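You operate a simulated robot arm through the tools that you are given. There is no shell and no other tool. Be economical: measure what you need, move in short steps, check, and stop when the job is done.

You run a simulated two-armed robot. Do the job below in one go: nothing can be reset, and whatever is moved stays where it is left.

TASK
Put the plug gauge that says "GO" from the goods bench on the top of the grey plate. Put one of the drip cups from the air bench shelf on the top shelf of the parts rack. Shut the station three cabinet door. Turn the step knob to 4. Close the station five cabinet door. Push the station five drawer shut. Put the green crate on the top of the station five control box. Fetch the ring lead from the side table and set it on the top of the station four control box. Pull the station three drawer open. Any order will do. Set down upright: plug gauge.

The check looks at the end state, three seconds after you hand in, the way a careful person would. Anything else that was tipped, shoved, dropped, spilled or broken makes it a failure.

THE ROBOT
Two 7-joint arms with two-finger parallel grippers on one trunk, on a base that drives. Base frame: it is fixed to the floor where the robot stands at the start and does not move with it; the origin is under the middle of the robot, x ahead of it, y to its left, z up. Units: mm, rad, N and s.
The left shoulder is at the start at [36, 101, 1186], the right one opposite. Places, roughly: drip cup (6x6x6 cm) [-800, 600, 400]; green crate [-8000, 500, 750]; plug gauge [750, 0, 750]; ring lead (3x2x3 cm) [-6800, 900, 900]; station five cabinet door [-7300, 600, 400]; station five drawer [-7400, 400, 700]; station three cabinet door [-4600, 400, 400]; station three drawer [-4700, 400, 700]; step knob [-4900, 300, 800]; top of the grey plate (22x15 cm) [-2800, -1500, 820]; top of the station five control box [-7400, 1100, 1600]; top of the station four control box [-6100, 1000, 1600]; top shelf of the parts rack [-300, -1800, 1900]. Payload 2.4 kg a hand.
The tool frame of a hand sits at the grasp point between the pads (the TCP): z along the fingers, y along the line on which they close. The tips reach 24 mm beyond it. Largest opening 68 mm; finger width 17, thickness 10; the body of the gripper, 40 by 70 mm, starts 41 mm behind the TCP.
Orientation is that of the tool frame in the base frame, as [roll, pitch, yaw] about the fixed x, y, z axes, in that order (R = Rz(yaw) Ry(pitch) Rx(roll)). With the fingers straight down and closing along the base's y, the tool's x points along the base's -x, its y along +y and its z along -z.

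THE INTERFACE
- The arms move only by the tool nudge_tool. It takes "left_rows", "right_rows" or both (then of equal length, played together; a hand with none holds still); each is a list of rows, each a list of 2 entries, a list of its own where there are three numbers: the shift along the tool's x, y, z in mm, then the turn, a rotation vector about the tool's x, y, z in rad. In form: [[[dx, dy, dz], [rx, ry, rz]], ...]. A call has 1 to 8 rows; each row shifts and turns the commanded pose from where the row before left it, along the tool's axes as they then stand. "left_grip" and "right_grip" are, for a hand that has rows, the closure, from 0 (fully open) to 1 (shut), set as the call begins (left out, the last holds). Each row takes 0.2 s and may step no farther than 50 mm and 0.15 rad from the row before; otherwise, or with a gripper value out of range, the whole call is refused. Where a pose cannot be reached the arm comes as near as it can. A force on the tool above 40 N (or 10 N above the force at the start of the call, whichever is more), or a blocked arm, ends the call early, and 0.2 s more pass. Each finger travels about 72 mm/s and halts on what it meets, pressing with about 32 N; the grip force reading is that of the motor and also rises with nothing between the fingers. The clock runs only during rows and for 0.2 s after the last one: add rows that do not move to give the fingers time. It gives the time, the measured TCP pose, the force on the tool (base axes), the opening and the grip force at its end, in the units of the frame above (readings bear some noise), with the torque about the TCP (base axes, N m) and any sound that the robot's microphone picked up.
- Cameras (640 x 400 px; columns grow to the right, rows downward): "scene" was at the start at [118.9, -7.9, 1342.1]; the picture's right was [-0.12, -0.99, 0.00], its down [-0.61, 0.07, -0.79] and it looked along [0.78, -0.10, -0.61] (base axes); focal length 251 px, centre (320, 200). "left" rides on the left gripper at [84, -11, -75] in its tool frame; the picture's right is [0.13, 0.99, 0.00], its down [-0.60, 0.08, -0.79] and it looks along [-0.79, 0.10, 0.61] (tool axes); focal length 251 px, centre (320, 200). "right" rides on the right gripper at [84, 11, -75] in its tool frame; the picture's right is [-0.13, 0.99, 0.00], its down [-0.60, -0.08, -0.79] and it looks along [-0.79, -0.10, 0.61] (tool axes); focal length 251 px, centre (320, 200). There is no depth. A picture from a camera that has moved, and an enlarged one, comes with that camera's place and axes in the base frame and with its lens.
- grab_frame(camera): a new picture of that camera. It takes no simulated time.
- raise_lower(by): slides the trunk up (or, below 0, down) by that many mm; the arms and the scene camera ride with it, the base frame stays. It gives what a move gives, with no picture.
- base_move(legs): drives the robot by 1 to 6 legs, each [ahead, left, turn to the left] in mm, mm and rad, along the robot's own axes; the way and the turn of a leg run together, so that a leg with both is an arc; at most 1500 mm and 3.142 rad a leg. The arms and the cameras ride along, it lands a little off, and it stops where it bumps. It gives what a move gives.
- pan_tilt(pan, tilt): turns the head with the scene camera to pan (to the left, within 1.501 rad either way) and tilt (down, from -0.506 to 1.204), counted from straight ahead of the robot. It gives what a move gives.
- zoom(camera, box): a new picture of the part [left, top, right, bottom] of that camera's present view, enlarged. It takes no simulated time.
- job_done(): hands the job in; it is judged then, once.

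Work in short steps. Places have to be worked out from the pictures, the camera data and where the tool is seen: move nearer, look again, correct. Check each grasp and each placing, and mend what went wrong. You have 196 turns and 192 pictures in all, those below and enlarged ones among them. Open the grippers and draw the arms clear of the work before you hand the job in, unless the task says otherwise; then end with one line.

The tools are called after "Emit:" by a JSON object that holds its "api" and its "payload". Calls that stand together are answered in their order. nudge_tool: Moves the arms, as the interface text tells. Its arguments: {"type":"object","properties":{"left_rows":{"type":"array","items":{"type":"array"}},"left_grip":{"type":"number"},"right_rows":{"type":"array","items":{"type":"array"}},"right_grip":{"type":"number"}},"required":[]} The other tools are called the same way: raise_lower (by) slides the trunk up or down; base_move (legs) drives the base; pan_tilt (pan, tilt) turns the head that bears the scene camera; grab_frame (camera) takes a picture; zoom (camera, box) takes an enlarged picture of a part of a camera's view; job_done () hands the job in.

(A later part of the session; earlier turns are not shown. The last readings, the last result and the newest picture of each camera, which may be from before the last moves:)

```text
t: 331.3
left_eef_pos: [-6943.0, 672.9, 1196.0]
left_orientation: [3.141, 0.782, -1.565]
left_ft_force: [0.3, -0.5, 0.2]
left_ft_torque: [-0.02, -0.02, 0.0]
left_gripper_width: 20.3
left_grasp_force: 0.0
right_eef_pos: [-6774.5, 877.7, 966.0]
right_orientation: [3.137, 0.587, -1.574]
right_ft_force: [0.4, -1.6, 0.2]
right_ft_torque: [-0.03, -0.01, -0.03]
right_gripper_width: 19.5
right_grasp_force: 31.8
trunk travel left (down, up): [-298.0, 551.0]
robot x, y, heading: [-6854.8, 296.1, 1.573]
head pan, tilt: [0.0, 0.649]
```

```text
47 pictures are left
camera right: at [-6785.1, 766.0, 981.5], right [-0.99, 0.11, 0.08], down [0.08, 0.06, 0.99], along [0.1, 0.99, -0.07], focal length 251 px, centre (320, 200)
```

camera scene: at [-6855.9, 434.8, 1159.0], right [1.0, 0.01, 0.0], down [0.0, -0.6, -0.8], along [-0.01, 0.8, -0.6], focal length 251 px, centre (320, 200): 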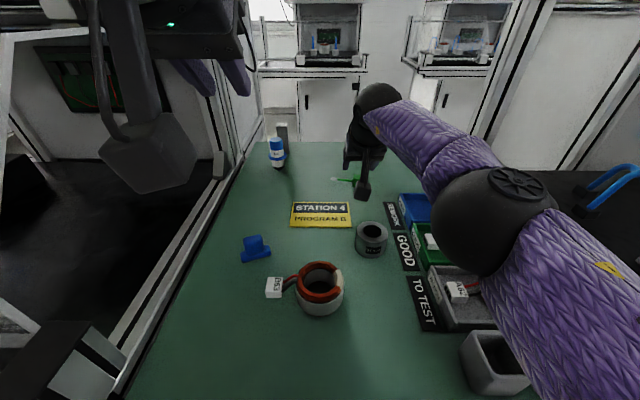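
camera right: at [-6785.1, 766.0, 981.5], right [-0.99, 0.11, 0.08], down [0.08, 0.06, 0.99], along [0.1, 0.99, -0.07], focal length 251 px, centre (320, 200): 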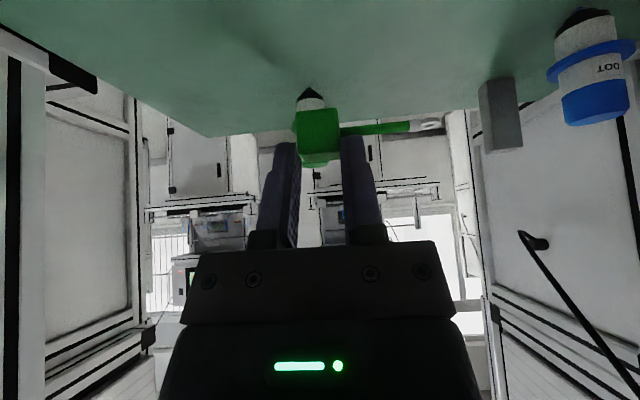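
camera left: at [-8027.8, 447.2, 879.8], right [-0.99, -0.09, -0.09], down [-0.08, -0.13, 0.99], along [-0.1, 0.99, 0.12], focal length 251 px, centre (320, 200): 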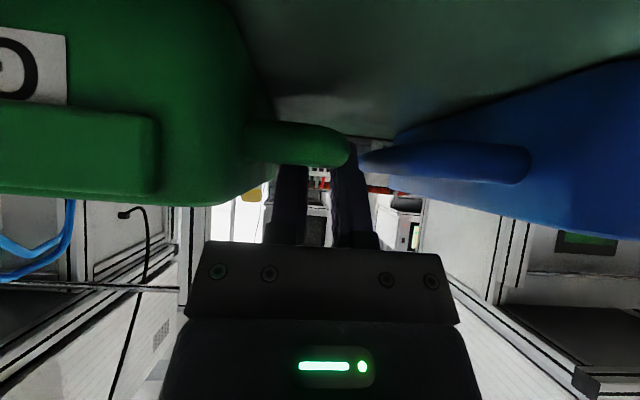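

The lead is held. I back out, raise the trunk, and go to station 4.

Emit:
{"api": "base_move", "payload": {"legs": [[-600, 0, 0]]}}

Emit:
{"api": "raise_lower", "payload": {"by": 400}}

Emit:
{"api": "raise_lower", "payload": {"by": 150}}

Emit:
{"api": "base_move", "payload": {"legs": [[0, -700, 0]]}}

Emit:
{"api": "pan_tilt", "payload": {"pan": 0, "tilt": 0.4}}

Emit:
{"api": "grab_frame", "payload": {"camera": "scene"}}

```text
t: 334.7
left_eef_pos: [-6938.3, 63.3, 1196.3]
left_orientation: [-3.142, 0.783, -1.563]
left_ft_force: [0.2, -0.6, -0.1]
left_ft_torque: [-0.04, -0.02, 0.02]
left_gripper_width: 20.4
left_grasp_force: 0.1
right_eef_pos: [-6772.1, 268.8, 967.6]
right_orientation: [3.135, 0.589, -1.573]
right_ft_force: [-1.0, 0.1, 0.0]
right_ft_torque: [0.02, 0.03, -0.02]
right_gripper_width: 19.7
right_grasp_force: 32.8
trunk travel left (down, up): [-298.0, 551.0]
robot x, y, heading: [-6851.0, -313.7, 1.581]
head pan, tilt: [0.0, 0.649]
```

```text
t: 338.5
left_eef_pos: [-6937.8, 63.6, 1596.6]
left_orientation: [3.141, 0.781, -1.561]
left_ft_force: [0.5, 0.7, 0.6]
left_ft_torque: [-0.02, 0.0, 0.0]
left_gripper_width: 20.2
left_grasp_force: 0.1
right_eef_pos: [-6771.2, 262.2, 1393.3]
right_orientation: [3.137, 0.634, -1.574]
right_ft_force: [-0.2, -0.3, -0.3]
right_ft_torque: [-0.02, 0.0, -0.01]
right_gripper_width: 19.7
right_grasp_force: 31.7
trunk travel left (down, up): [-698.0, 151.0]
robot x, y, heading: [-6854.5, -310.2, 1.582]
head pan, tilt: [0.0, 0.649]
```

```text
t: 340.3
left_eef_pos: [-6938.0, 63.7, 1746.2]
left_orientation: [3.141, 0.784, -1.561]
left_ft_force: [-0.7, 0.0, -0.6]
left_ft_torque: [0.01, 0.0, -0.02]
left_gripper_width: 20.4
left_grasp_force: 0.1
right_eef_pos: [-6770.1, 260.2, 1542.7]
right_orientation: [3.136, 0.633, -1.575]
right_ft_force: [-0.5, 0.3, -0.9]
right_ft_torque: [-0.01, -0.01, 0.01]
right_gripper_width: 19.6
right_grasp_force: 32.3
trunk travel left (down, up): [-848.0, 1.0]
robot x, y, heading: [-6852.9, -313.8, 1.578]
head pan, tilt: [0.0, 0.649]
```

```text
t: 344.1
left_eef_pos: [-6229.7, 68.9, 1746.8]
left_orientation: [3.141, 0.785, -1.567]
left_ft_force: [0.6, -0.3, 0.3]
left_ft_torque: [0.01, -0.03, -0.02]
left_gripper_width: 20.5
left_grasp_force: 0.1
right_eef_pos: [-6062.2, 264.4, 1541.8]
right_orientation: [3.136, 0.632, -1.577]
right_ft_force: [-0.5, 0.5, -0.9]
right_ft_torque: [-0.01, -0.04, -0.03]
right_gripper_width: 19.7
right_grasp_force: 32.2
trunk travel left (down, up): [-848.0, 1.0]
robot x, y, heading: [-6145.7, -309.0, 1.574]
head pan, tilt: [0.0, 0.649]
```

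```text
t: 344.9
left_eef_pos: [-6229.9, 69.3, 1746.5]
left_orientation: [-3.141, 0.784, -1.567]
left_ft_force: [0.5, 0.1, -0.2]
left_ft_torque: [0.0, 0.02, -0.02]
left_gripper_width: 20.2
left_grasp_force: 0.1
right_eef_pos: [-6062.9, 264.7, 1543.5]
right_orientation: [3.137, 0.632, -1.576]
right_ft_force: [-0.4, -0.4, -0.1]
right_ft_torque: [-0.02, -0.01, 0.01]
right_gripper_width: 19.4
right_grasp_force: 32.2
trunk travel left (down, up): [-848.0, 1.0]
robot x, y, heading: [-6144.6, -309.3, 1.575]
head pan, tilt: [0.0, 0.4]
```

```text
46 pictures are left
camera scene: at [-6145.4, -203.1, 1814.6], right [1.0, 0.0, 0.0], down [0.0, -0.39, -0.92], along [0.0, 0.92, -0.39], focal length 251 px, centre (320, 200)
```

scene: 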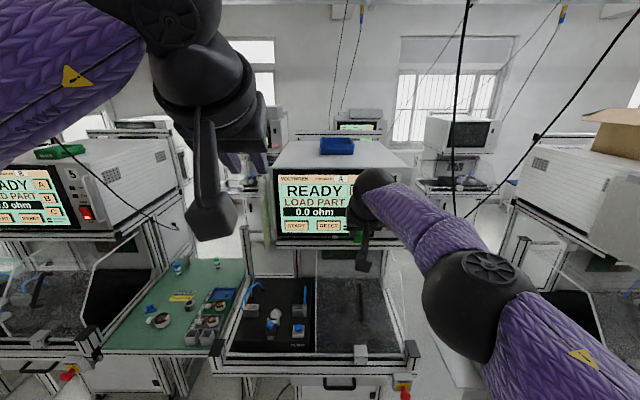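

Box 4's top has a blue tray toward the back; its front-left is free. A cable hangs on the right, so I place at the left: I raise the right hand 110 mm, strafe left 140 mm and advance 300 mm.

Emit:
{"api": "nudge_tool", "payload": {"right_rows": [[[-21.8, 0, -29.8], [0, 0, 0]], [[-21.8, 0, -29.8], [0, 0, 0]], [[-21.8, 0, -29.8], [0, 0, 0]]]}}

Emit:
{"api": "base_move", "payload": {"legs": [[0, 140, 0], [300, 0, 0]]}}

Emit:
{"api": "grab_frame", "payload": {"camera": "scene"}}

```text
t: 345.7
left_eef_pos: [-6229.0, 67.0, 1746.6]
left_orientation: [-3.141, 0.783, -1.567]
left_ft_force: [0.0, -1.0, 0.4]
left_ft_torque: [0.02, 0.01, -0.01]
left_gripper_width: 20.0
left_grasp_force: 0.0
right_eef_pos: [-6055.0, 243.6, 1644.5]
right_orientation: [3.133, 0.634, -1.58]
right_ft_force: [0.4, 0.8, -0.6]
right_ft_torque: [0.02, 0.01, 0.01]
right_gripper_width: 19.4
right_grasp_force: 32.3
right hand out of reach, approached as far as the arm can: row 1, 2, 3
trunk travel left (down, up): [-848.0, 1.0]
robot x, y, heading: [-6144.9, -312.9, 1.569]
head pan, tilt: [0.0, 0.4]
```

```text
t: 348.7
left_eef_pos: [-6369.5, 367.6, 1745.6]
left_orientation: [3.141, 0.785, -1.573]
left_ft_force: [-0.4, 0.1, -0.4]
left_ft_torque: [-0.01, -0.02, 0.0]
left_gripper_width: 20.4
left_grasp_force: 0.1
right_eef_pos: [-6193.7, 542.3, 1643.3]
right_orientation: [3.135, 0.635, -1.583]
right_ft_force: [1.0, 0.0, 0.2]
right_ft_torque: [-0.03, -0.03, 0.01]
right_gripper_width: 19.5
right_grasp_force: 31.9
trunk travel left (down, up): [-848.0, 1.0]
robot x, y, heading: [-6288.0, -6.5, 1.573]
head pan, tilt: [0.0, 0.4]
```

```text
45 pictures are left
camera scene: at [-6285.5, 95.2, 1814.7], right [1.0, 0.0, 0.0], down [0.0, -0.39, -0.92], along [0.0, 0.92, -0.39], focal length 251 px, centre (320, 200)
```

scene: 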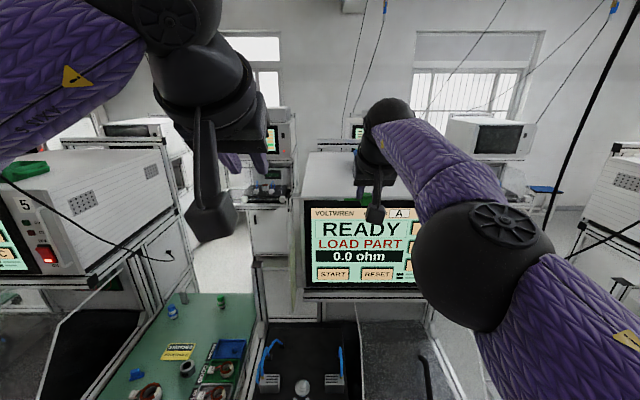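

Box 4's front edge is at y≈744, left x≈-6336, and the cable (x≈-5657) is far away. I drive forward 245 mm.

Emit:
{"api": "base_move", "payload": {"legs": [[200, 0, 0], [45, 0, 0]]}}

Emit:
{"api": "grab_frame", "payload": {"camera": "scene"}}

Emit:
{"api": "grab_frame", "payload": {"camera": "right"}}

```text
t: 350.8
left_eef_pos: [-6368.5, 607.0, 1747.3]
left_orientation: [3.141, 0.784, -1.571]
left_ft_force: [-0.2, 0.7, 0.4]
left_ft_torque: [0.02, 0.02, 0.03]
left_gripper_width: 20.5
left_grasp_force: 0.1
right_eef_pos: [-6193.6, 783.7, 1644.3]
right_orientation: [3.137, 0.636, -1.583]
right_ft_force: [-0.4, -0.9, -0.3]
right_ft_torque: [0.02, 0.0, -0.03]
right_gripper_width: 19.5
right_grasp_force: 32.3
trunk travel left (down, up): [-848.0, 1.0]
robot x, y, heading: [-6288.5, 235.2, 1.569]
head pan, tilt: [0.0, 0.4]
```

```text
44 pictures are left
camera scene: at [-6285.0, 336.0, 1814.9], right [1.0, 0.0, 0.0], down [0.0, -0.39, -0.92], along [0.0, 0.92, -0.39], focal length 251 px, centre (320, 200)
```

scene: 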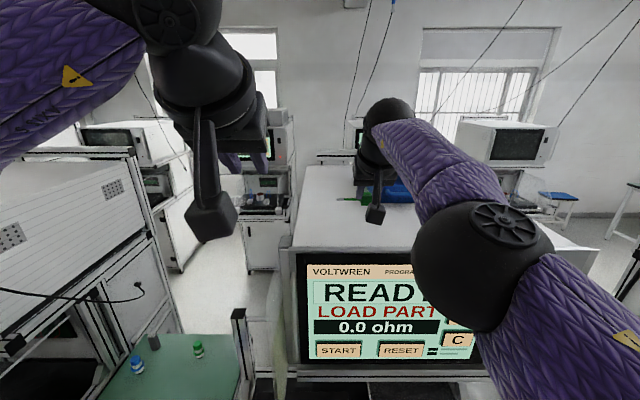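

```text
43 pictures are left
camera right: at [-6203.9, 670.3, 1654.6], right [-0.99, 0.11, 0.08], down [0.08, 0.01, 1.0], along [0.11, 0.99, -0.02], focal length 251 px, centre (320, 200)
```

right: 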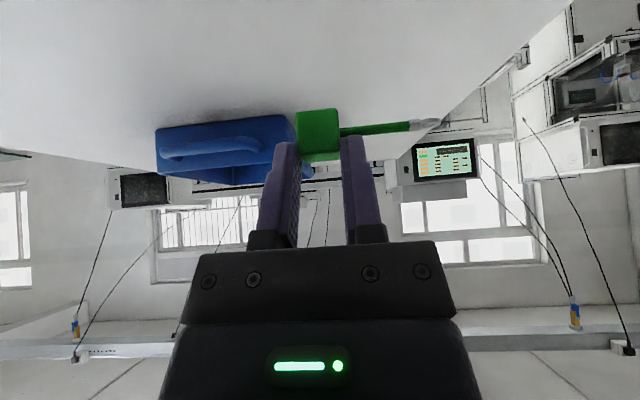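

The lead is over the top, 65 mm inside the front edge and clear of the blue tray. I lower 53 mm, then in small steps to contact.

Emit:
{"api": "raise_lower", "payload": {"by": -53}}

Emit:
{"api": "raise_lower", "payload": {"by": -5}}

Emit:
{"api": "raise_lower", "payload": {"by": -4}}

Emit:
{"api": "grab_frame", "payload": {"camera": "right"}}

```text
t: 351.7
left_eef_pos: [-6369.8, 610.2, 1692.9]
left_orientation: [-3.14, 0.785, -1.573]
left_ft_force: [-1.2, 0.0, 0.4]
left_ft_torque: [-0.02, 0.01, 0.01]
left_gripper_width: 20.5
left_grasp_force: 0.1
right_eef_pos: [-6193.5, 785.4, 1591.6]
right_orientation: [3.136, 0.635, -1.583]
right_ft_force: [-0.2, 2.0, 12.0]
right_ft_torque: [0.14, -0.02, -0.01]
right_gripper_width: 19.4
right_grasp_force: 32.2
trunk travel left (down, up): [-795.0, 54.0]
robot x, y, heading: [-6284.6, 234.0, 1.567]
head pan, tilt: [0.0, 0.4]
```

```text
t: 352.3
left_eef_pos: [-6369.3, 610.1, 1689.6]
left_orientation: [3.141, 0.784, -1.574]
left_ft_force: [-0.2, 0.2, -0.1]
left_ft_torque: [0.04, -0.02, 0.04]
left_gripper_width: 20.5
left_grasp_force: 0.0
right_eef_pos: [-6193.2, 782.8, 1589.2]
right_orientation: [3.137, 0.639, -1.584]
right_ft_force: [0.7, 5.4, 31.1]
right_ft_torque: [0.36, -0.05, -0.02]
right_gripper_width: 19.4
right_grasp_force: 32.0
trunk travel left (down, up): [-790.0, 59.0]
robot x, y, heading: [-6286.9, 232.1, 1.566]
head pan, tilt: [0.0, 0.4]
```

```text
t: 352.7
left_eef_pos: [-6368.4, 608.8, 1684.9]
left_orientation: [-3.141, 0.783, -1.574]
left_ft_force: [1.2, -0.7, 0.2]
left_ft_torque: [-0.04, -0.03, -0.05]
left_gripper_width: 20.2
left_grasp_force: 0.0
right_eef_pos: [-6194.7, 783.8, 1585.3]
right_orientation: [3.137, 0.641, -1.583]
right_ft_force: [-1.4, -5.2, 9.1]
right_ft_torque: [-0.05, 0.06, 0.0]
right_gripper_width: 19.5
right_grasp_force: 32.5
trunk travel left (down, up): [-787.0, 63.0]
robot x, y, heading: [-6281.8, 236.9, 1.568]
head pan, tilt: [0.0, 0.4]
stopped: the force on the tool passed its limit at 43 N (the readings are from after the stop); the commanded pose is now the measured one
```

```text
42 pictures are left
camera right: at [-6204.2, 671.4, 1594.6], right [-0.99, 0.11, 0.08], down [0.08, 0.01, 1.0], along [0.11, 0.99, -0.02], focal length 251 px, centre (320, 200)
```

right: 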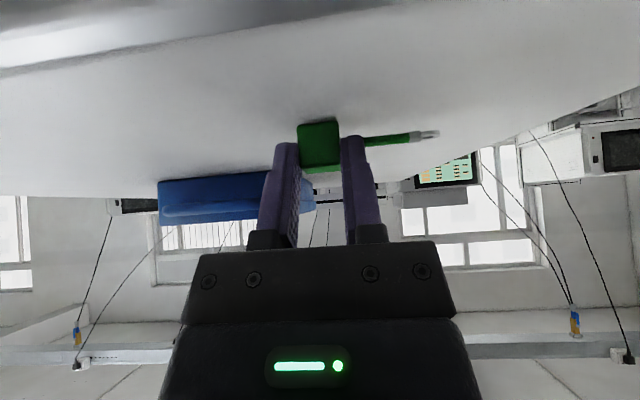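

The lead is on the surface. I open the gripper and lift away.

Emit:
{"api": "nudge_tool", "payload": {"right_rows": [[[0, 0, 0], [0, 0, 0]], [[0, 0, 0], [0, 0, 0]]], "right_grip": 0.45}}

Emit:
{"api": "raise_lower", "payload": {"by": 60}}

Emit:
{"api": "grab_frame", "payload": {"camera": "right"}}

```text
t: 353.3
left_eef_pos: [-6368.9, 610.9, 1685.3]
left_orientation: [3.142, 0.784, -1.572]
left_ft_force: [0.6, -1.2, 0.4]
left_ft_torque: [0.0, 0.02, 0.02]
left_gripper_width: 20.5
left_grasp_force: 0.0
right_eef_pos: [-6193.7, 785.1, 1583.8]
right_orientation: [3.137, 0.64, -1.584]
right_ft_force: [0.6, -0.1, -0.4]
right_ft_torque: [0.02, 0.0, -0.01]
right_gripper_width: 37.4
right_grasp_force: 0.1
trunk travel left (down, up): [-787.0, 63.0]
robot x, y, heading: [-6285.7, 232.4, 1.57]
head pan, tilt: [0.0, 0.4]
```

```text
t: 354.3
left_eef_pos: [-6369.2, 611.7, 1745.0]
left_orientation: [3.141, 0.785, -1.573]
left_ft_force: [0.5, 0.0, -0.3]
left_ft_torque: [-0.05, -0.01, 0.0]
left_gripper_width: 20.0
left_grasp_force: 0.0
right_eef_pos: [-6193.8, 786.6, 1644.7]
right_orientation: [3.136, 0.638, -1.584]
right_ft_force: [-0.1, 0.0, 0.5]
right_ft_torque: [-0.03, 0.0, 0.01]
right_gripper_width: 37.4
right_grasp_force: 0.2
trunk travel left (down, up): [-847.0, 3.0]
robot x, y, heading: [-6283.7, 235.2, 1.571]
head pan, tilt: [0.0, 0.4]
```

```text
41 pictures are left
camera right: at [-6203.8, 674.0, 1653.5], right [-0.99, 0.11, 0.08], down [0.08, 0.01, 1.0], along [0.11, 0.99, -0.02], focal length 251 px, centre (320, 200)
```

right: 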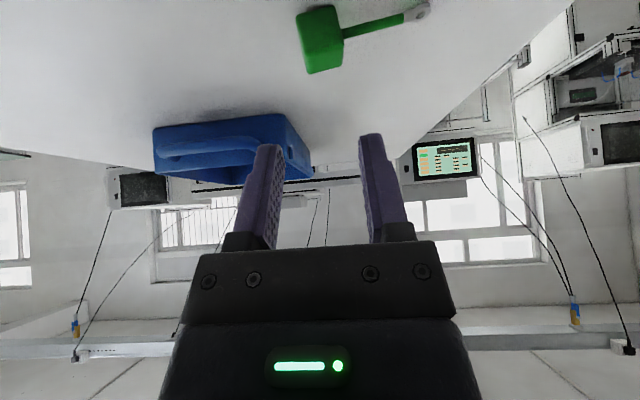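

The ring lead lies on box 4's top. Now the drip cup: I back off, lower the trunk, turn to +x and drive back to the air bench.

Emit:
{"api": "base_move", "payload": {"legs": [[-880, 0, 0]]}}

Emit:
{"api": "raise_lower", "payload": {"by": -350}}

Emit:
{"api": "base_move", "payload": {"legs": [[0, 0, -1.571], [1500, 0, 0], [1500, 0, 0], [1500, 0, 0], [900, 0, 0]]}}

Emit:
{"api": "pan_tilt", "payload": {"pan": 1.2, "tilt": 0.5}}

Emit:
{"api": "grab_frame", "payload": {"camera": "scene"}}

```text
t: 358.9
left_eef_pos: [-6370.5, -267.3, 1745.5]
left_orientation: [-3.14, 0.783, -1.576]
left_ft_force: [0.0, 0.4, 0.2]
left_ft_torque: [-0.01, -0.01, 0.02]
left_gripper_width: 20.4
left_grasp_force: 0.1
right_eef_pos: [-6193.6, -92.9, 1643.9]
right_orientation: [3.137, 0.639, -1.587]
right_ft_force: [0.2, 0.2, 0.1]
right_ft_torque: [0.02, 0.01, -0.02]
right_gripper_width: 37.2
right_grasp_force: 0.1
trunk travel left (down, up): [-847.0, 3.0]
robot x, y, heading: [-6288.9, -641.9, 1.567]
head pan, tilt: [0.0, 0.4]
```

```text
t: 362.4
left_eef_pos: [-6371.3, -267.0, 1395.7]
left_orientation: [3.14, 0.783, -1.578]
left_ft_force: [-0.5, -1.2, -0.3]
left_ft_torque: [0.02, 0.01, -0.03]
left_gripper_width: 20.6
left_grasp_force: 0.1
right_eef_pos: [-6194.1, -86.2, 1282.6]
right_orientation: [3.138, 0.616, -1.588]
right_ft_force: [0.2, -0.2, 0.1]
right_ft_torque: [-0.03, 0.01, -0.02]
right_gripper_width: 37.6
right_grasp_force: 0.1
trunk travel left (down, up): [-497.0, 353.0]
robot x, y, heading: [-6288.4, -645.3, 1.567]
head pan, tilt: [0.0, 0.4]
```

```text
t: 392.0
left_eef_pos: [-518.3, -559.7, 1395.5]
left_orientation: [3.141, 0.785, -3.141]
left_ft_force: [-0.3, 0.1, 0.4]
left_ft_torque: [-0.01, -0.03, 0.01]
left_gripper_width: 20.7
left_grasp_force: 0.1
right_eef_pos: [-335.7, -735.0, 1282.6]
right_orientation: [3.136, 0.616, 3.132]
right_ft_force: [0.0, -0.6, -0.5]
right_ft_torque: [-0.01, 0.0, 0.0]
right_gripper_width: 37.4
right_grasp_force: 0.0
trunk travel left (down, up): [-497.0, 353.0]
robot x, y, heading: [-896.4, -643.3, -0.003]
head pan, tilt: [0.0, 0.4]
```

```text
t: 393.4
left_eef_pos: [-518.5, -560.4, 1395.4]
left_orientation: [-3.141, 0.783, -3.139]
left_ft_force: [-0.1, 0.6, -0.7]
left_ft_torque: [0.0, -0.02, 0.02]
left_gripper_width: 20.3
left_grasp_force: 0.0
right_eef_pos: [-336.2, -734.2, 1282.5]
right_orientation: [3.136, 0.614, 3.133]
right_ft_force: [-0.1, -0.1, -0.8]
right_ft_torque: [0.03, 0.0, -0.01]
right_gripper_width: 37.5
right_grasp_force: 0.1
trunk travel left (down, up): [-497.0, 353.0]
robot x, y, heading: [-898.1, -642.2, -0.0]
head pan, tilt: [1.201, 0.499]
```

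```text
40 pictures are left
camera scene: at [-840.4, -556.1, 1453.8], right [0.93, -0.36, 0.0], down [-0.17, -0.45, -0.88], along [0.32, 0.82, -0.48], focal length 251 px, centre (320, 200)
```

scene: 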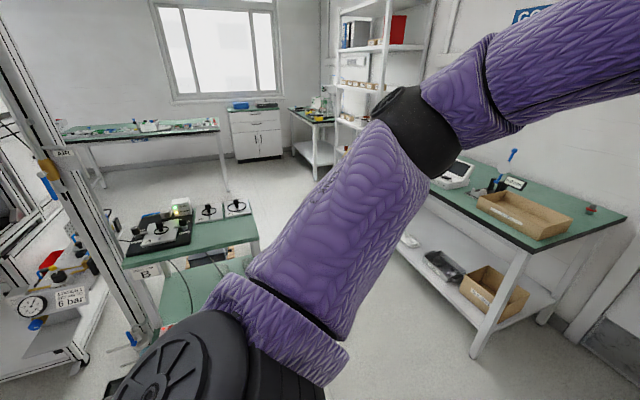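

The air bench is the small two-level bench on the left. I turn to face it and look at its lower shelf.

Emit:
{"api": "base_move", "payload": {"legs": [[0, 0, 1.571]]}}

Emit:
{"api": "pan_tilt", "payload": {"pan": 0, "tilt": 0.6}}

Emit:
{"api": "grab_frame", "payload": {"camera": "scene"}}

```text
t: 397.6
left_eef_pos: [-972.8, -265.6, 1394.2]
left_orientation: [3.141, 0.783, -1.586]
left_ft_force: [-0.5, 0.3, 0.6]
left_ft_torque: [-0.01, -0.01, -0.02]
left_gripper_width: 20.5
left_grasp_force: 0.0
right_eef_pos: [-794.7, -85.0, 1283.2]
right_orientation: [3.134, 0.614, -1.598]
right_ft_force: [-0.8, 0.0, -0.3]
right_ft_torque: [0.01, 0.02, 0.02]
right_gripper_width: 37.3
right_grasp_force: 0.0
trunk travel left (down, up): [-497.0, 353.0]
robot x, y, heading: [-895.0, -649.4, 1.559]
head pan, tilt: [1.201, 0.499]
```

```text
t: 399.0
left_eef_pos: [-972.4, -265.0, 1395.1]
left_orientation: [3.141, 0.784, -1.586]
left_ft_force: [0.5, 0.9, 0.2]
left_ft_torque: [0.04, 0.0, -0.04]
left_gripper_width: 20.4
left_grasp_force: 0.0
right_eef_pos: [-794.0, -85.5, 1282.4]
right_orientation: [3.136, 0.614, -1.598]
right_ft_force: [0.0, 0.1, -0.2]
right_ft_torque: [0.02, 0.01, 0.0]
right_gripper_width: 37.0
right_grasp_force: 0.0
trunk travel left (down, up): [-497.0, 353.0]
robot x, y, heading: [-895.0, -647.3, 1.556]
head pan, tilt: [0.0, 0.6]
```

```text
39 pictures are left
camera scene: at [-892.6, -531.8, 1444.7], right [1.0, -0.01, 0.0], down [-0.01, -0.57, -0.82], along [0.01, 0.82, -0.57], focal length 251 px, centre (320, 200)
```

scene: 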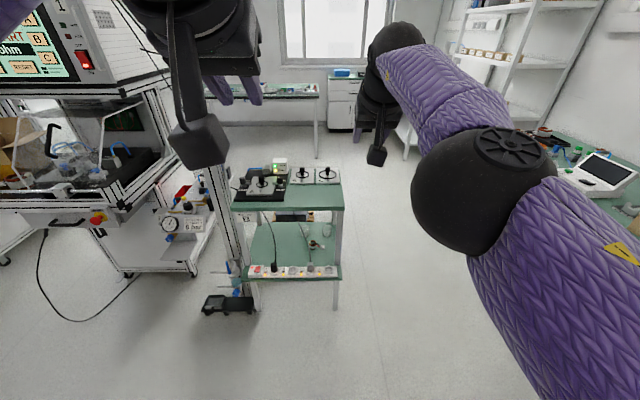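

I lower the trunk to see the lower shelf.

Emit:
{"api": "raise_lower", "payload": {"by": -400}}

Emit:
{"api": "pan_tilt", "payload": {"pan": 0, "tilt": 0.45}}

Emit:
{"api": "zoom", "payload": {"camera": "scene", "box": [200, 150, 380, 290]}}

```text
t: 402.8
left_eef_pos: [-972.5, -265.6, 994.7]
left_orientation: [3.141, 0.782, -1.586]
left_ft_force: [0.1, -0.6, 0.1]
left_ft_torque: [0.0, -0.01, -0.01]
left_gripper_width: 20.5
left_grasp_force: 0.1
right_eef_pos: [-793.3, -42.8, 749.4]
right_orientation: [3.14, 0.368, -1.596]
right_ft_force: [0.1, 0.4, 0.6]
right_ft_torque: [-0.02, -0.02, 0.01]
right_gripper_width: 37.6
right_grasp_force: 0.0
trunk travel left (down, up): [-97.0, 753.0]
robot x, y, heading: [-898.3, -644.0, 1.549]
head pan, tilt: [0.0, 0.6]
```

```text
t: 403.5
left_eef_pos: [-973.1, -263.7, 996.2]
left_orientation: [3.14, 0.785, -1.587]
left_ft_force: [-0.5, 1.0, 0.5]
left_ft_torque: [0.03, -0.01, 0.01]
left_gripper_width: 20.8
left_grasp_force: 0.0
right_eef_pos: [-793.2, -42.4, 749.5]
right_orientation: [3.139, 0.369, -1.595]
right_ft_force: [0.2, 0.4, 0.6]
right_ft_torque: [0.0, -0.02, 0.01]
right_gripper_width: 37.3
right_grasp_force: 0.1
trunk travel left (down, up): [-97.0, 753.0]
robot x, y, heading: [-895.8, -642.0, 1.554]
head pan, tilt: [0.0, 0.45]
```

```text
2.86 times, centred on (290, 220) of scene
camera zoom: at [-891.2, -445.3, 1052.1], right [1.0, -0.02, 0.0], down [-0.01, -0.44, -0.9], along [0.01, 0.9, -0.44], focal length 717 px, centre (406, 143)
```

zoom: 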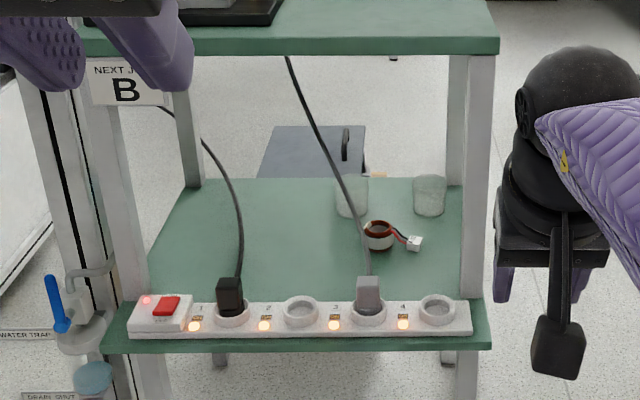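

Two clear drip cups stand at the back of the shelf; the right one is at ≈(-842,616). I prepare the left hand: trunk to bottom, tilt ~39°, hand lowered; the right hand retracts.

Emit:
{"api": "raise_lower", "payload": {"by": -97}}

Emit:
{"api": "nudge_tool", "payload": {"left_rows": [[[34, 0, 34], [0, -0.1, 0]], [[34, 0, 34], [0, 0, 0]], [[34, 0, 34], [0, 0, 0]], [[34, 0, 34], [0, 0, 0]], [[34, 0, 34], [0, 0, 0]], [[34, 0, 34], [0, 0, 0]], [[34, 0, 34], [0, 0, 0]], [[30, 0, 36], [0, 0, 0]]], "right_rows": [[[30, 0, -35], [0, 0, 0]], [[30, 0, -35], [0, 0, 0]], [[30, 0, -35], [0, 0, 0]], [[30, 0, -35], [0, 0, 0]], [[30, 0, -35], [0, 0, 0]], [[0, 0, 0], [0, 0, 0]], [[0, 0, 0], [0, 0, 0]], [[0, 0, 0], [0, 0, 0]]], "left_grip": 0}}

Emit:
{"api": "base_move", "payload": {"legs": [[0, -120, 0.015]]}}

Emit:
{"api": "grab_frame", "payload": {"camera": "scene"}}

```text
t: 404.8
left_eef_pos: [-973.3, -265.5, 899.3]
left_orientation: [3.141, 0.784, -1.587]
left_ft_force: [-0.7, 0.8, -1.2]
left_ft_torque: [-0.03, -0.02, 0.01]
left_gripper_width: 20.1
left_grasp_force: 0.1
right_eef_pos: [-794.5, -34.3, 597.7]
right_orientation: [3.141, 0.258, -1.595]
right_ft_force: [-0.4, -0.2, 0.4]
right_ft_torque: [0.01, -0.03, -0.02]
right_gripper_width: 37.4
right_grasp_force: 0.0
trunk travel left (down, up): [0.0, 850.0]
robot x, y, heading: [-897.5, -642.7, 1.556]
head pan, tilt: [0.0, 0.45]
```

```text
t: 406.6
left_eef_pos: [-961.4, -210.8, 525.2]
left_orientation: [-3.139, 0.885, -1.584]
left_ft_force: [0.0, -0.3, -0.3]
left_ft_torque: [0.0, 0.0, -0.03]
left_gripper_width: 67.8
left_grasp_force: 0.1
left hand out of reach, approached as far as the arm can: row 3, 4
right_eef_pos: [-807.4, -38.3, 663.5]
right_orientation: [-3.141, 0.259, -1.595]
right_ft_force: [-0.5, 0.3, 0.4]
right_ft_torque: [0.0, -0.01, 0.0]
right_gripper_width: 37.2
right_grasp_force: 0.0
right hand out of reach, approached as far as the arm can: row 1, 2, 3, 4, 5
trunk travel left (down, up): [0.0, 850.0]
robot x, y, heading: [-896.6, -644.9, 1.556]
head pan, tilt: [0.0, 0.45]
```

```text
t: 407.9
left_eef_pos: [-847.9, -212.8, 525.0]
left_orientation: [3.141, 0.882, -1.571]
left_ft_force: [0.4, -0.3, 0.0]
left_ft_torque: [-0.02, 0.0, -0.04]
left_gripper_width: 68.3
left_grasp_force: 0.0
right_eef_pos: [-695.2, -37.5, 665.6]
right_orientation: [-3.141, 0.258, -1.581]
right_ft_force: [0.2, 0.5, 0.7]
right_ft_torque: [-0.05, 0.0, 0.03]
right_gripper_width: 37.2
right_grasp_force: 0.1
trunk travel left (down, up): [0.0, 850.0]
robot x, y, heading: [-777.0, -643.9, 1.568]
head pan, tilt: [0.0, 0.45]
```

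```text
37 pictures are left
camera scene: at [-773.6, -410.9, 950.9], right [1.0, 0.0, 0.0], down [0.0, -0.44, -0.9], along [0.0, 0.9, -0.44], focal length 251 px, centre (320, 200)
```

scene: 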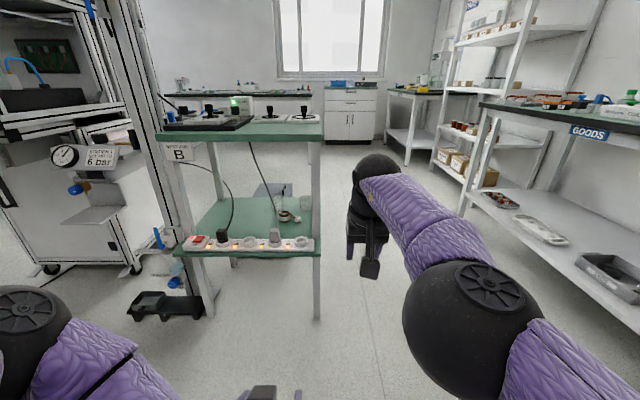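

I zoom for the cup position from this view.

Emit:
{"api": "zoom", "payload": {"camera": "scene", "box": [240, 180, 336, 256]}}

```text
5.26 times, centred on (288, 218) of scene
camera zoom: at [-773.6, -410.9, 950.9], right [1.0, 0.0, 0.0], down [0.0, -0.44, -0.9], along [0.0, 0.9, -0.44], focal length 1321 px, centre (488, 105)
```

zoom: 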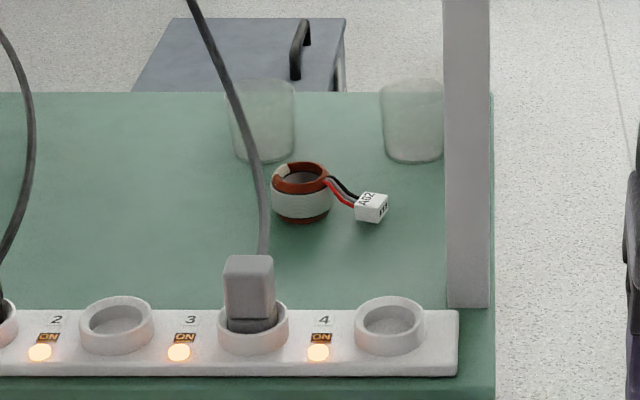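

The right cup at about (-840,630) stands just behind-left of the leg (x -805..-772). I yaw the hand 6° right, drive to the shelf front and look with the left camera.

Emit:
{"api": "nudge_tool", "payload": {"left_rows": [[[0, 0, 0], [0.085, 0, 0.07]], [[0, 15, 0], [0, 0, 0]], [[0, 0, 0], [0, 0, 0]]]}}

Emit:
{"api": "base_move", "payload": {"legs": [[440, 0, 0]]}}

Emit:
{"api": "grab_frame", "payload": {"camera": "left"}}

Emit:
{"api": "grab_frame", "payload": {"camera": "scene"}}

```text
t: 408.7
left_eef_pos: [-843.4, -207.7, 540.1]
left_orientation: [3.137, 0.881, -1.683]
left_ft_force: [-0.7, -0.2, 0.7]
left_ft_torque: [0.03, 0.01, 0.02]
left_gripper_width: 67.8
left_grasp_force: 0.0
left hand out of reach, approached as far as the arm can: row 1, 2
right_eef_pos: [-695.0, -36.6, 665.7]
right_orientation: [-3.141, 0.259, -1.581]
right_ft_force: [0.8, 0.8, -0.8]
right_ft_torque: [0.03, -0.03, -0.04]
right_gripper_width: 37.5
right_grasp_force: 0.1
trunk travel left (down, up): [0.0, 850.0]
robot x, y, heading: [-775.6, -641.8, 1.568]
head pan, tilt: [0.0, 0.45]
```

```text
t: 411.4
left_eef_pos: [-842.0, 238.0, 540.0]
left_orientation: [3.137, 0.879, -1.68]
left_ft_force: [0.3, 0.4, -0.2]
left_ft_torque: [0.01, 0.02, 0.01]
left_gripper_width: 68.0
left_grasp_force: 0.2
right_eef_pos: [-696.0, 408.8, 664.9]
right_orientation: [-3.141, 0.258, -1.58]
right_ft_force: [0.6, 0.1, 0.3]
right_ft_torque: [0.0, -0.01, 0.01]
right_gripper_width: 37.5
right_grasp_force: 0.1
trunk travel left (down, up): [0.0, 850.0]
robot x, y, heading: [-774.4, -201.9, 1.57]
head pan, tilt: [0.0, 0.45]
```

```text
35 pictures are left
camera left: at [-842.7, 126.4, 522.3], right [-0.99, 0.02, -0.1], down [-0.1, -0.22, 0.97], along [0.0, 0.98, 0.22], focal length 251 px, centre (320, 200)
```

left: 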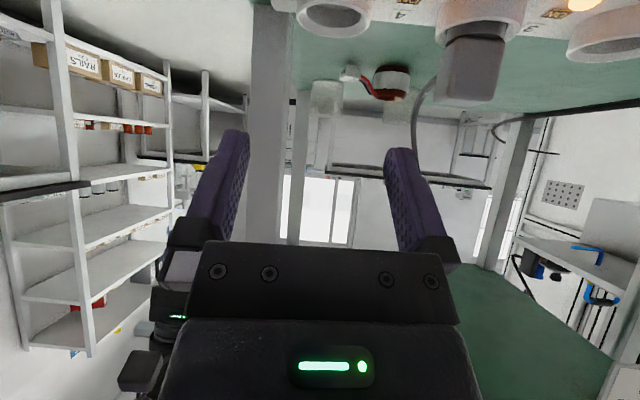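

```text
34 pictures are left
camera scene: at [-774.1, 35.2, 950.9], right [1.0, 0.0, 0.0], down [0.0, -0.44, -0.9], along [0.0, 0.9, -0.44], focal length 251 px, centre (320, 200)
```

scene: 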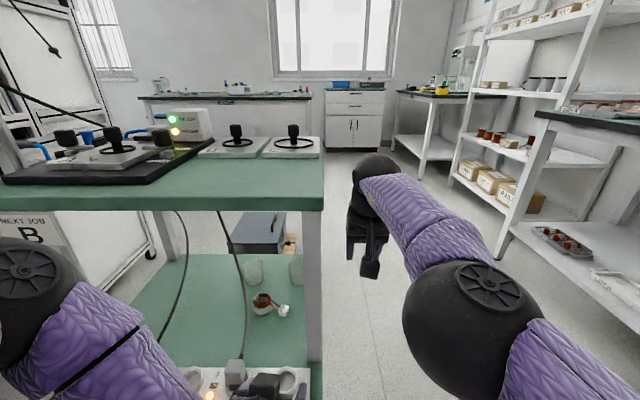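

Cup centre ≈(-838,608), shelf z≈414, rim ≈476. I yaw a bit more (10°), extend the left arm, and move the right hand outward before strafing.

Emit:
{"api": "nudge_tool", "payload": {"left_rows": [[[0, 0, 0], [0.05, 0, 0.041]], [[-25, 0, 31], [0, 0, 0]], [[-25, 0, 31], [0, 0, 0]], [[-25, 0, 31], [0, 0, 0]], [[-25, 0, 31], [0, 0, 0]]], "right_rows": [[[0, -25, 0], [0, 0, 0]], [[0, -25, 0], [0, 0, 0]], [[0, -25, 0], [0, 0, 0]], [[0, 0, 0], [0, 0, 0]], [[0, 0, 0], [0, 0, 0]]]}}

```text
t: 412.4
left_eef_pos: [-811.4, 338.8, 545.1]
left_orientation: [-3.138, 0.868, -1.754]
left_ft_force: [-4.0, -17.3, 15.8]
left_ft_torque: [0.09, -0.59, -0.57]
left_gripper_width: 67.1
left_grasp_force: 0.1
left hand out of reach, approached as far as the arm can: row 1
right_eef_pos: [-623.0, 406.9, 665.5]
right_orientation: [-3.138, 0.259, -1.576]
right_ft_force: [-0.8, 0.2, -0.9]
right_ft_torque: [-0.02, 0.01, 0.0]
right_gripper_width: 37.5
right_grasp_force: 0.0
right hand out of reach, approached as far as the arm can: row 1
trunk travel left (down, up): [0.0, 850.0]
robot x, y, heading: [-777.1, -200.9, 1.572]
head pan, tilt: [0.0, 0.45]
stopped in row 4 (left hand): the force on the tool passed its limit at 91 N (the readings are from after the stop); the commanded pose is now the measured one
```

The hand touched the bench leg, since it drifted right. I retract it, then strafe the base left.

Emit:
{"api": "nudge_tool", "payload": {"left_rows": [[[25, 0, -31], [0, 0, 0]], [[25, 0, -31], [0, 0, 0]], [[25, 0, -31], [0, 0, 0]]]}}

Emit:
{"api": "base_move", "payload": {"legs": [[0, 78, 0]]}}

Emit:
{"api": "grab_frame", "payload": {"camera": "scene"}}

```text
t: 413.1
left_eef_pos: [-829.9, 222.7, 547.8]
left_orientation: [3.136, 0.859, -1.755]
left_ft_force: [0.3, 0.6, 0.3]
left_ft_torque: [-0.03, -0.02, 0.01]
left_gripper_width: 68.1
left_grasp_force: 0.1
left hand out of reach, approached as far as the arm can: row 3
right_eef_pos: [-623.0, 409.5, 664.4]
right_orientation: [3.141, 0.258, -1.579]
right_ft_force: [-0.3, 0.7, -0.6]
right_ft_torque: [-0.01, -0.01, 0.0]
right_gripper_width: 37.5
right_grasp_force: 0.0
trunk travel left (down, up): [0.0, 850.0]
robot x, y, heading: [-775.4, -196.8, 1.568]
head pan, tilt: [0.0, 0.45]
```

```text
t: 414.2
left_eef_pos: [-907.4, 222.7, 547.9]
left_orientation: [3.139, 0.862, -1.756]
left_ft_force: [0.4, 0.2, 0.2]
left_ft_torque: [0.0, 0.03, 0.0]
left_gripper_width: 67.9
left_grasp_force: 0.1
right_eef_pos: [-699.7, 408.2, 663.2]
right_orientation: [3.14, 0.258, -1.577]
right_ft_force: [-0.3, -0.5, -0.1]
right_ft_torque: [0.02, 0.0, -0.04]
right_gripper_width: 37.5
right_grasp_force: 0.1
trunk travel left (down, up): [0.0, 850.0]
robot x, y, heading: [-850.4, -198.0, 1.575]
head pan, tilt: [0.0, 0.45]
```

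```text
33 pictures are left
camera scene: at [-852.1, 34.9, 950.9], right [1.0, 0.0, 0.0], down [0.0, -0.44, -0.9], along [0.0, 0.9, -0.44], focal length 251 px, centre (320, 200)
```

scene: 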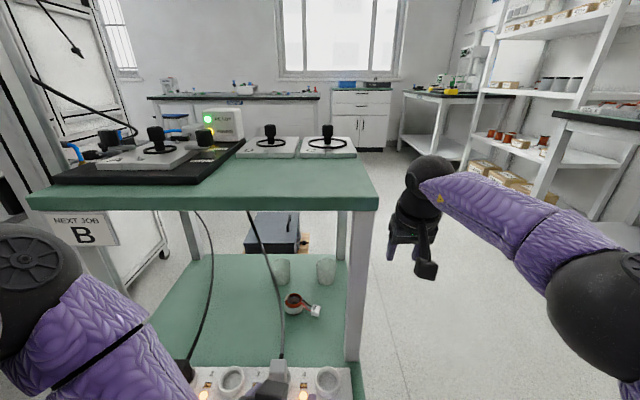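

The bench is fine. To keep my elbow away from the cord (x≈-926), I'll back off, fully extend the arm in free space, reduce the yaw to ~7°, then drive straight in.

Emit:
{"api": "base_move", "payload": {"legs": [[-250, -55, 0]]}}

Emit:
{"api": "nudge_tool", "payload": {"left_rows": [[[0, 35, 0], [-0.046, 0, -0.039]], [[-25, 0, 31], [0, 0, 0]], [[-25, 0, 31], [0, 0, 0]], [[-25, 0, 31], [0, 0, 0]], [[-25, 0, 31], [0, 0, 0]], [[-25, 0, 31], [0, 0, 0]], [[-25, 0, 31], [0, 0, 0]]]}}

Emit:
{"api": "grab_frame", "payload": {"camera": "scene"}}

```text
t: 416.0
left_eef_pos: [-851.5, -25.9, 547.9]
left_orientation: [3.137, 0.86, -1.755]
left_ft_force: [-0.3, 0.7, 0.2]
left_ft_torque: [0.01, 0.01, 0.0]
left_gripper_width: 68.0
left_grasp_force: 0.0
right_eef_pos: [-643.4, 158.7, 663.1]
right_orientation: [-3.141, 0.256, -1.577]
right_ft_force: [-0.1, 0.1, 0.1]
right_ft_torque: [0.0, 0.01, 0.02]
right_gripper_width: 37.2
right_grasp_force: 0.1
trunk travel left (down, up): [0.0, 850.0]
robot x, y, heading: [-794.9, -446.4, 1.573]
head pan, tilt: [0.0, 0.45]
```

```text
t: 417.6
left_eef_pos: [-848.6, 219.9, 545.8]
left_orientation: [-3.141, 0.862, -1.695]
left_ft_force: [-0.2, -0.5, 0.4]
left_ft_torque: [-0.02, 0.01, -0.04]
left_gripper_width: 68.1
left_grasp_force: 0.1
left hand out of reach, approached as far as the arm can: row 1
right_eef_pos: [-643.1, 158.9, 663.8]
right_orientation: [3.141, 0.256, -1.576]
right_ft_force: [-0.3, -0.1, -0.1]
right_ft_torque: [0.0, -0.01, 0.01]
right_gripper_width: 37.4
right_grasp_force: 0.0
trunk travel left (down, up): [0.0, 850.0]
robot x, y, heading: [-798.6, -446.9, 1.576]
head pan, tilt: [0.0, 0.45]
```

```text
32 pictures are left
camera scene: at [-796.8, -213.9, 950.9], right [1.0, 0.0, 0.0], down [0.0, -0.44, -0.9], along [0.0, 0.9, -0.44], focal length 251 px, centre (320, 200)
```

scene: 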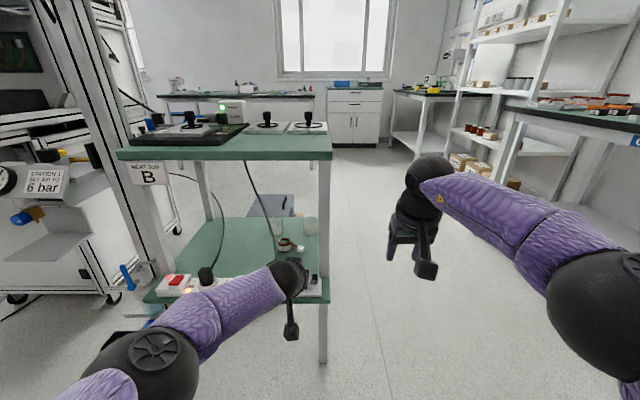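

The cup is only ~64 mm from the bench's open right side, so I'll approach from there facing -x, which allows a flatter grasp. I move to the right, turn left, and re-pitch the left hand to ~20° below horizontal.

Emit:
{"api": "base_move", "payload": {"legs": [[-100, 0, 0], [0, -680, 0], [0, 0, 1.57]]}}

Emit:
{"api": "nudge_tool", "payload": {"left_rows": [[[0, 0, -40], [0, 0, 0]], [[0, 0, -40], [-0.085, 0, -0.075]], [[0, 0, -20], [0, -0.12, 0]], [[0, 0, 0], [0, -0.12, 0]], [[0, 0, 0], [0, -0.12, 0]], [[20, 0, 0], [0, 0, 0]], [[30, 0, 0], [0, 0, 0]], [[30, 0, 0], [0, 0, 0]]]}}

```text
t: 426.0
left_eef_pos: [-783.5, -594.2, 546.1]
left_orientation: [3.137, 0.861, -0.134]
left_ft_force: [-0.7, 0.7, 1.3]
left_ft_torque: [-0.01, -0.02, -0.02]
left_gripper_width: 67.9
left_grasp_force: 0.1
right_eef_pos: [-720.3, -388.7, 663.2]
right_orientation: [3.141, 0.256, -0.018]
right_ft_force: [0.1, 0.0, -0.2]
right_ft_torque: [0.01, -0.02, -0.02]
right_gripper_width: 37.4
right_grasp_force: 0.1
trunk travel left (down, up): [0.0, 850.0]
robot x, y, heading: [-111.4, -547.1, 3.136]
head pan, tilt: [0.0, 0.45]
```

```text
t: 427.8
left_eef_pos: [-684.7, -571.5, 553.9]
left_orientation: [3.132, 1.216, -0.02]
left_ft_force: [1.0, -1.0, -0.3]
left_ft_torque: [-0.01, -0.04, -0.02]
left_gripper_width: 68.0
left_grasp_force: 0.0
left hand out of reach, approached as far as the arm can: row 7, 8
right_eef_pos: [-719.2, -389.3, 663.1]
right_orientation: [3.141, 0.257, -0.017]
right_ft_force: [0.8, 0.7, -1.0]
right_ft_torque: [0.0, -0.02, -0.01]
right_gripper_width: 37.3
right_grasp_force: 0.1
trunk travel left (down, up): [0.0, 850.0]
robot x, y, heading: [-113.4, -548.4, 3.138]
head pan, tilt: [0.0, 0.45]
```

At 20° the arm bottoms out at z≈554. I try 30° and lower.

Emit:
{"api": "nudge_tool", "payload": {"left_rows": [[[0, 0, 0], [0, 0.12, 0]], [[0, 0, 0], [0, 0.06, 0]], [[26, 0, 15], [0, 0, 0]], [[26, 0, 15], [0, 0, 0]], [[26, 0, 15], [0, 0, 0]], [[17, 0, 10], [0, 0, 0]]]}}

```text
t: 429.2
left_eef_pos: [-684.3, -571.0, 445.1]
left_orientation: [3.132, 1.037, -0.02]
left_ft_force: [-0.4, 0.8, -0.3]
left_ft_torque: [-0.01, 0.03, -0.03]
left_gripper_width: 67.7
left_grasp_force: 0.1
right_eef_pos: [-721.0, -387.2, 663.0]
right_orientation: [-3.141, 0.256, -0.018]
right_ft_force: [-0.8, -0.4, -0.5]
right_ft_torque: [-0.02, 0.01, -0.01]
right_gripper_width: 37.4
right_grasp_force: 0.0
trunk travel left (down, up): [0.0, 850.0]
robot x, y, heading: [-112.7, -548.8, 3.136]
head pan, tilt: [0.0, 0.45]
```

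z=445 at 30° works. I pull the right hand up and back so it will clear the bench.

Emit:
{"api": "nudge_tool", "payload": {"right_rows": [[[-11, 0, -44], [0, 0, 0]], [[-11, 0, -44], [0, 0, 0]], [[-11, 0, -44], [0, 0, 0]], [[44, 0, -11], [0, 0, 0]], [[44, 0, -11], [0, 0, 0]], [[44, 0, -11], [0, 0, 0]], [[44, 0, -11], [0, 0, 0]], [[44, 0, -11], [0, 0, 0]]]}}

Emit:
{"api": "base_move", "payload": {"legs": [[0, -1155, 0]]}}

Emit:
{"api": "pan_tilt", "payload": {"pan": 0.1, "tilt": 0.6}}

Emit:
{"api": "grab_frame", "payload": {"camera": "scene"}}

Emit:
{"api": "grab_frame", "payload": {"camera": "left"}}

```text
t: 431.0
left_eef_pos: [-683.9, -570.0, 445.4]
left_orientation: [3.132, 1.037, -0.021]
left_ft_force: [-0.7, -0.2, 0.9]
left_ft_torque: [-0.01, -0.01, -0.03]
left_gripper_width: 68.1
left_grasp_force: 0.2
right_eef_pos: [-704.9, -390.7, 776.7]
right_orientation: [3.142, 0.256, -0.017]
right_ft_force: [-0.6, -0.5, -0.1]
right_ft_torque: [-0.03, 0.0, 0.0]
right_gripper_width: 37.5
right_grasp_force: 0.0
right hand out of reach, approached as far as the arm can: row 2, 3, 4, 5, 6, 7, 8
trunk travel left (down, up): [0.0, 850.0]
robot x, y, heading: [-112.0, -545.5, 3.139]
head pan, tilt: [0.0, 0.45]
```

```text
t: 436.9
left_eef_pos: [-673.5, 595.7, 445.9]
left_orientation: [3.133, 1.037, -0.024]
left_ft_force: [0.3, 0.2, -0.3]
left_ft_torque: [-0.03, 0.03, -0.03]
left_gripper_width: 68.0
left_grasp_force: 0.1
right_eef_pos: [-692.3, 774.6, 777.1]
right_orientation: [3.141, 0.257, -0.022]
right_ft_force: [0.2, 0.1, 0.2]
right_ft_torque: [0.0, 0.0, 0.03]
right_gripper_width: 37.6
right_grasp_force: 0.1
trunk travel left (down, up): [0.0, 850.0]
robot x, y, heading: [-106.1, 615.0, 3.129]
head pan, tilt: [0.0, 0.45]
```

```text
t: 437.6
left_eef_pos: [-673.5, 594.5, 445.2]
left_orientation: [3.134, 1.036, -0.024]
left_ft_force: [0.0, 0.3, 0.0]
left_ft_torque: [-0.04, 0.03, -0.01]
left_gripper_width: 67.7
left_grasp_force: 0.1
right_eef_pos: [-694.5, 773.8, 776.2]
right_orientation: [-3.141, 0.257, -0.021]
right_ft_force: [-0.1, 0.4, -1.2]
right_ft_torque: [-0.04, 0.02, 0.01]
right_gripper_width: 37.3
right_grasp_force: 0.1
trunk travel left (down, up): [0.0, 850.0]
robot x, y, heading: [-103.6, 616.6, 3.13]
head pan, tilt: [0.099, 0.6]
```

```text
31 pictures are left
camera scene: at [-329.7, 611.7, 937.4], right [-0.09, 1.0, 0.0], down [0.56, 0.05, -0.83], along [-0.82, -0.07, -0.56], focal length 251 px, centre (320, 200)
```

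scene: 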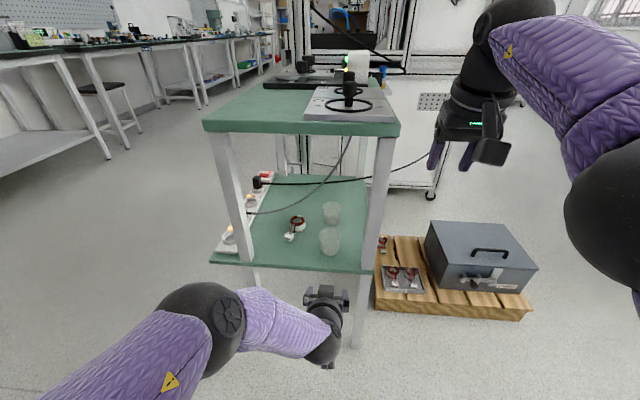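

```text
30 pictures are left
camera left: at [-565.6, 603.0, 410.8], right [0.05, -0.99, -0.11], down [0.37, -0.08, 0.92], along [-0.93, -0.09, 0.37], focal length 251 px, centre (320, 200)
```

left: 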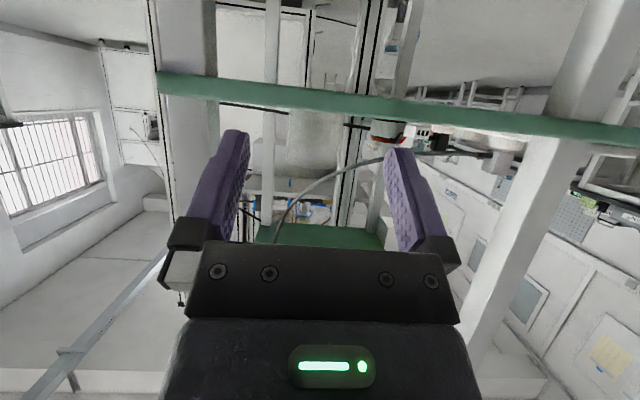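

The right cup stands right by the open side, nearly in line with my hand (y≈594). I zoom in to refine the alignment.

Emit:
{"api": "zoom", "payload": {"camera": "scene", "box": [270, 190, 382, 350]}}

```text
2.50 times, centred on (326, 270) of scene
camera zoom: at [-329.7, 611.7, 937.4], right [-0.09, 1.0, 0.0], down [0.56, 0.05, -0.83], along [-0.82, -0.07, -0.56], focal length 628 px, centre (305, 25)
```

zoom: 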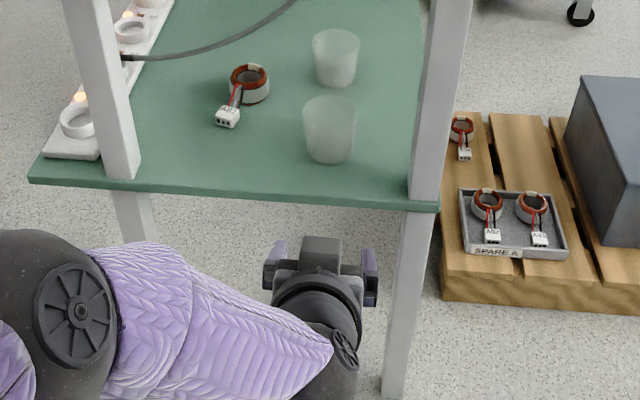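

Alignment is good (cup y≈594, x≈-836). I drive in 163 mm in two stages and check the force.

Emit:
{"api": "base_move", "payload": {"legs": [[110, 2, 0]]}}

Emit:
{"api": "grab_frame", "payload": {"camera": "left"}}

Emit:
{"api": "zoom", "payload": {"camera": "scene", "box": [270, 190, 398, 350]}}

```text
t: 438.8
left_eef_pos: [-783.2, 592.9, 446.0]
left_orientation: [3.132, 1.037, -0.022]
left_ft_force: [0.8, 0.4, 0.1]
left_ft_torque: [-0.01, -0.02, -0.01]
left_gripper_width: 68.5
left_grasp_force: 0.1
right_eef_pos: [-803.3, 773.2, 775.6]
right_orientation: [-3.141, 0.259, -0.02]
right_ft_force: [0.0, -0.1, -0.4]
right_ft_torque: [0.04, -0.02, 0.0]
right_gripper_width: 37.3
right_grasp_force: 0.2
trunk travel left (down, up): [0.0, 850.0]
robot x, y, heading: [-210.2, 616.8, 3.133]
head pan, tilt: [0.099, 0.6]
```

```text
28 pictures are left
camera left: at [-675.5, 601.5, 410.8], right [0.05, -0.99, -0.11], down [0.37, -0.08, 0.92], along [-0.93, -0.09, 0.37], focal length 251 px, centre (320, 200)
```

left: 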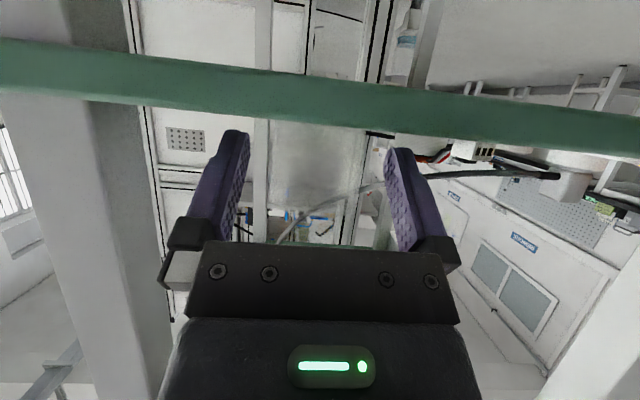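

```text
2.50 times, centred on (334, 270) of scene
camera zoom: at [-439.6, 610.4, 937.4], right [-0.09, 1.0, 0.0], down [0.56, 0.05, -0.82], along [-0.82, -0.07, -0.57], focal length 628 px, centre (285, 25)
```

zoom: 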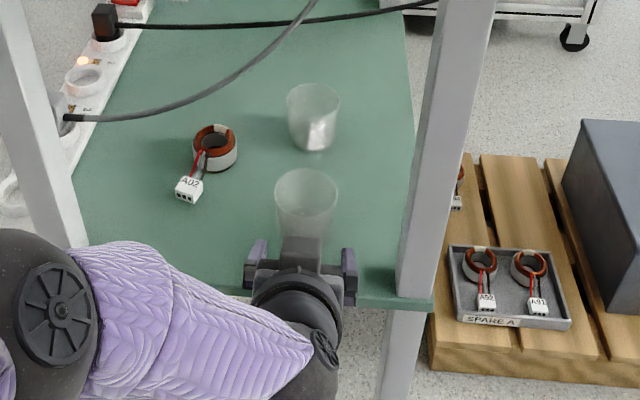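

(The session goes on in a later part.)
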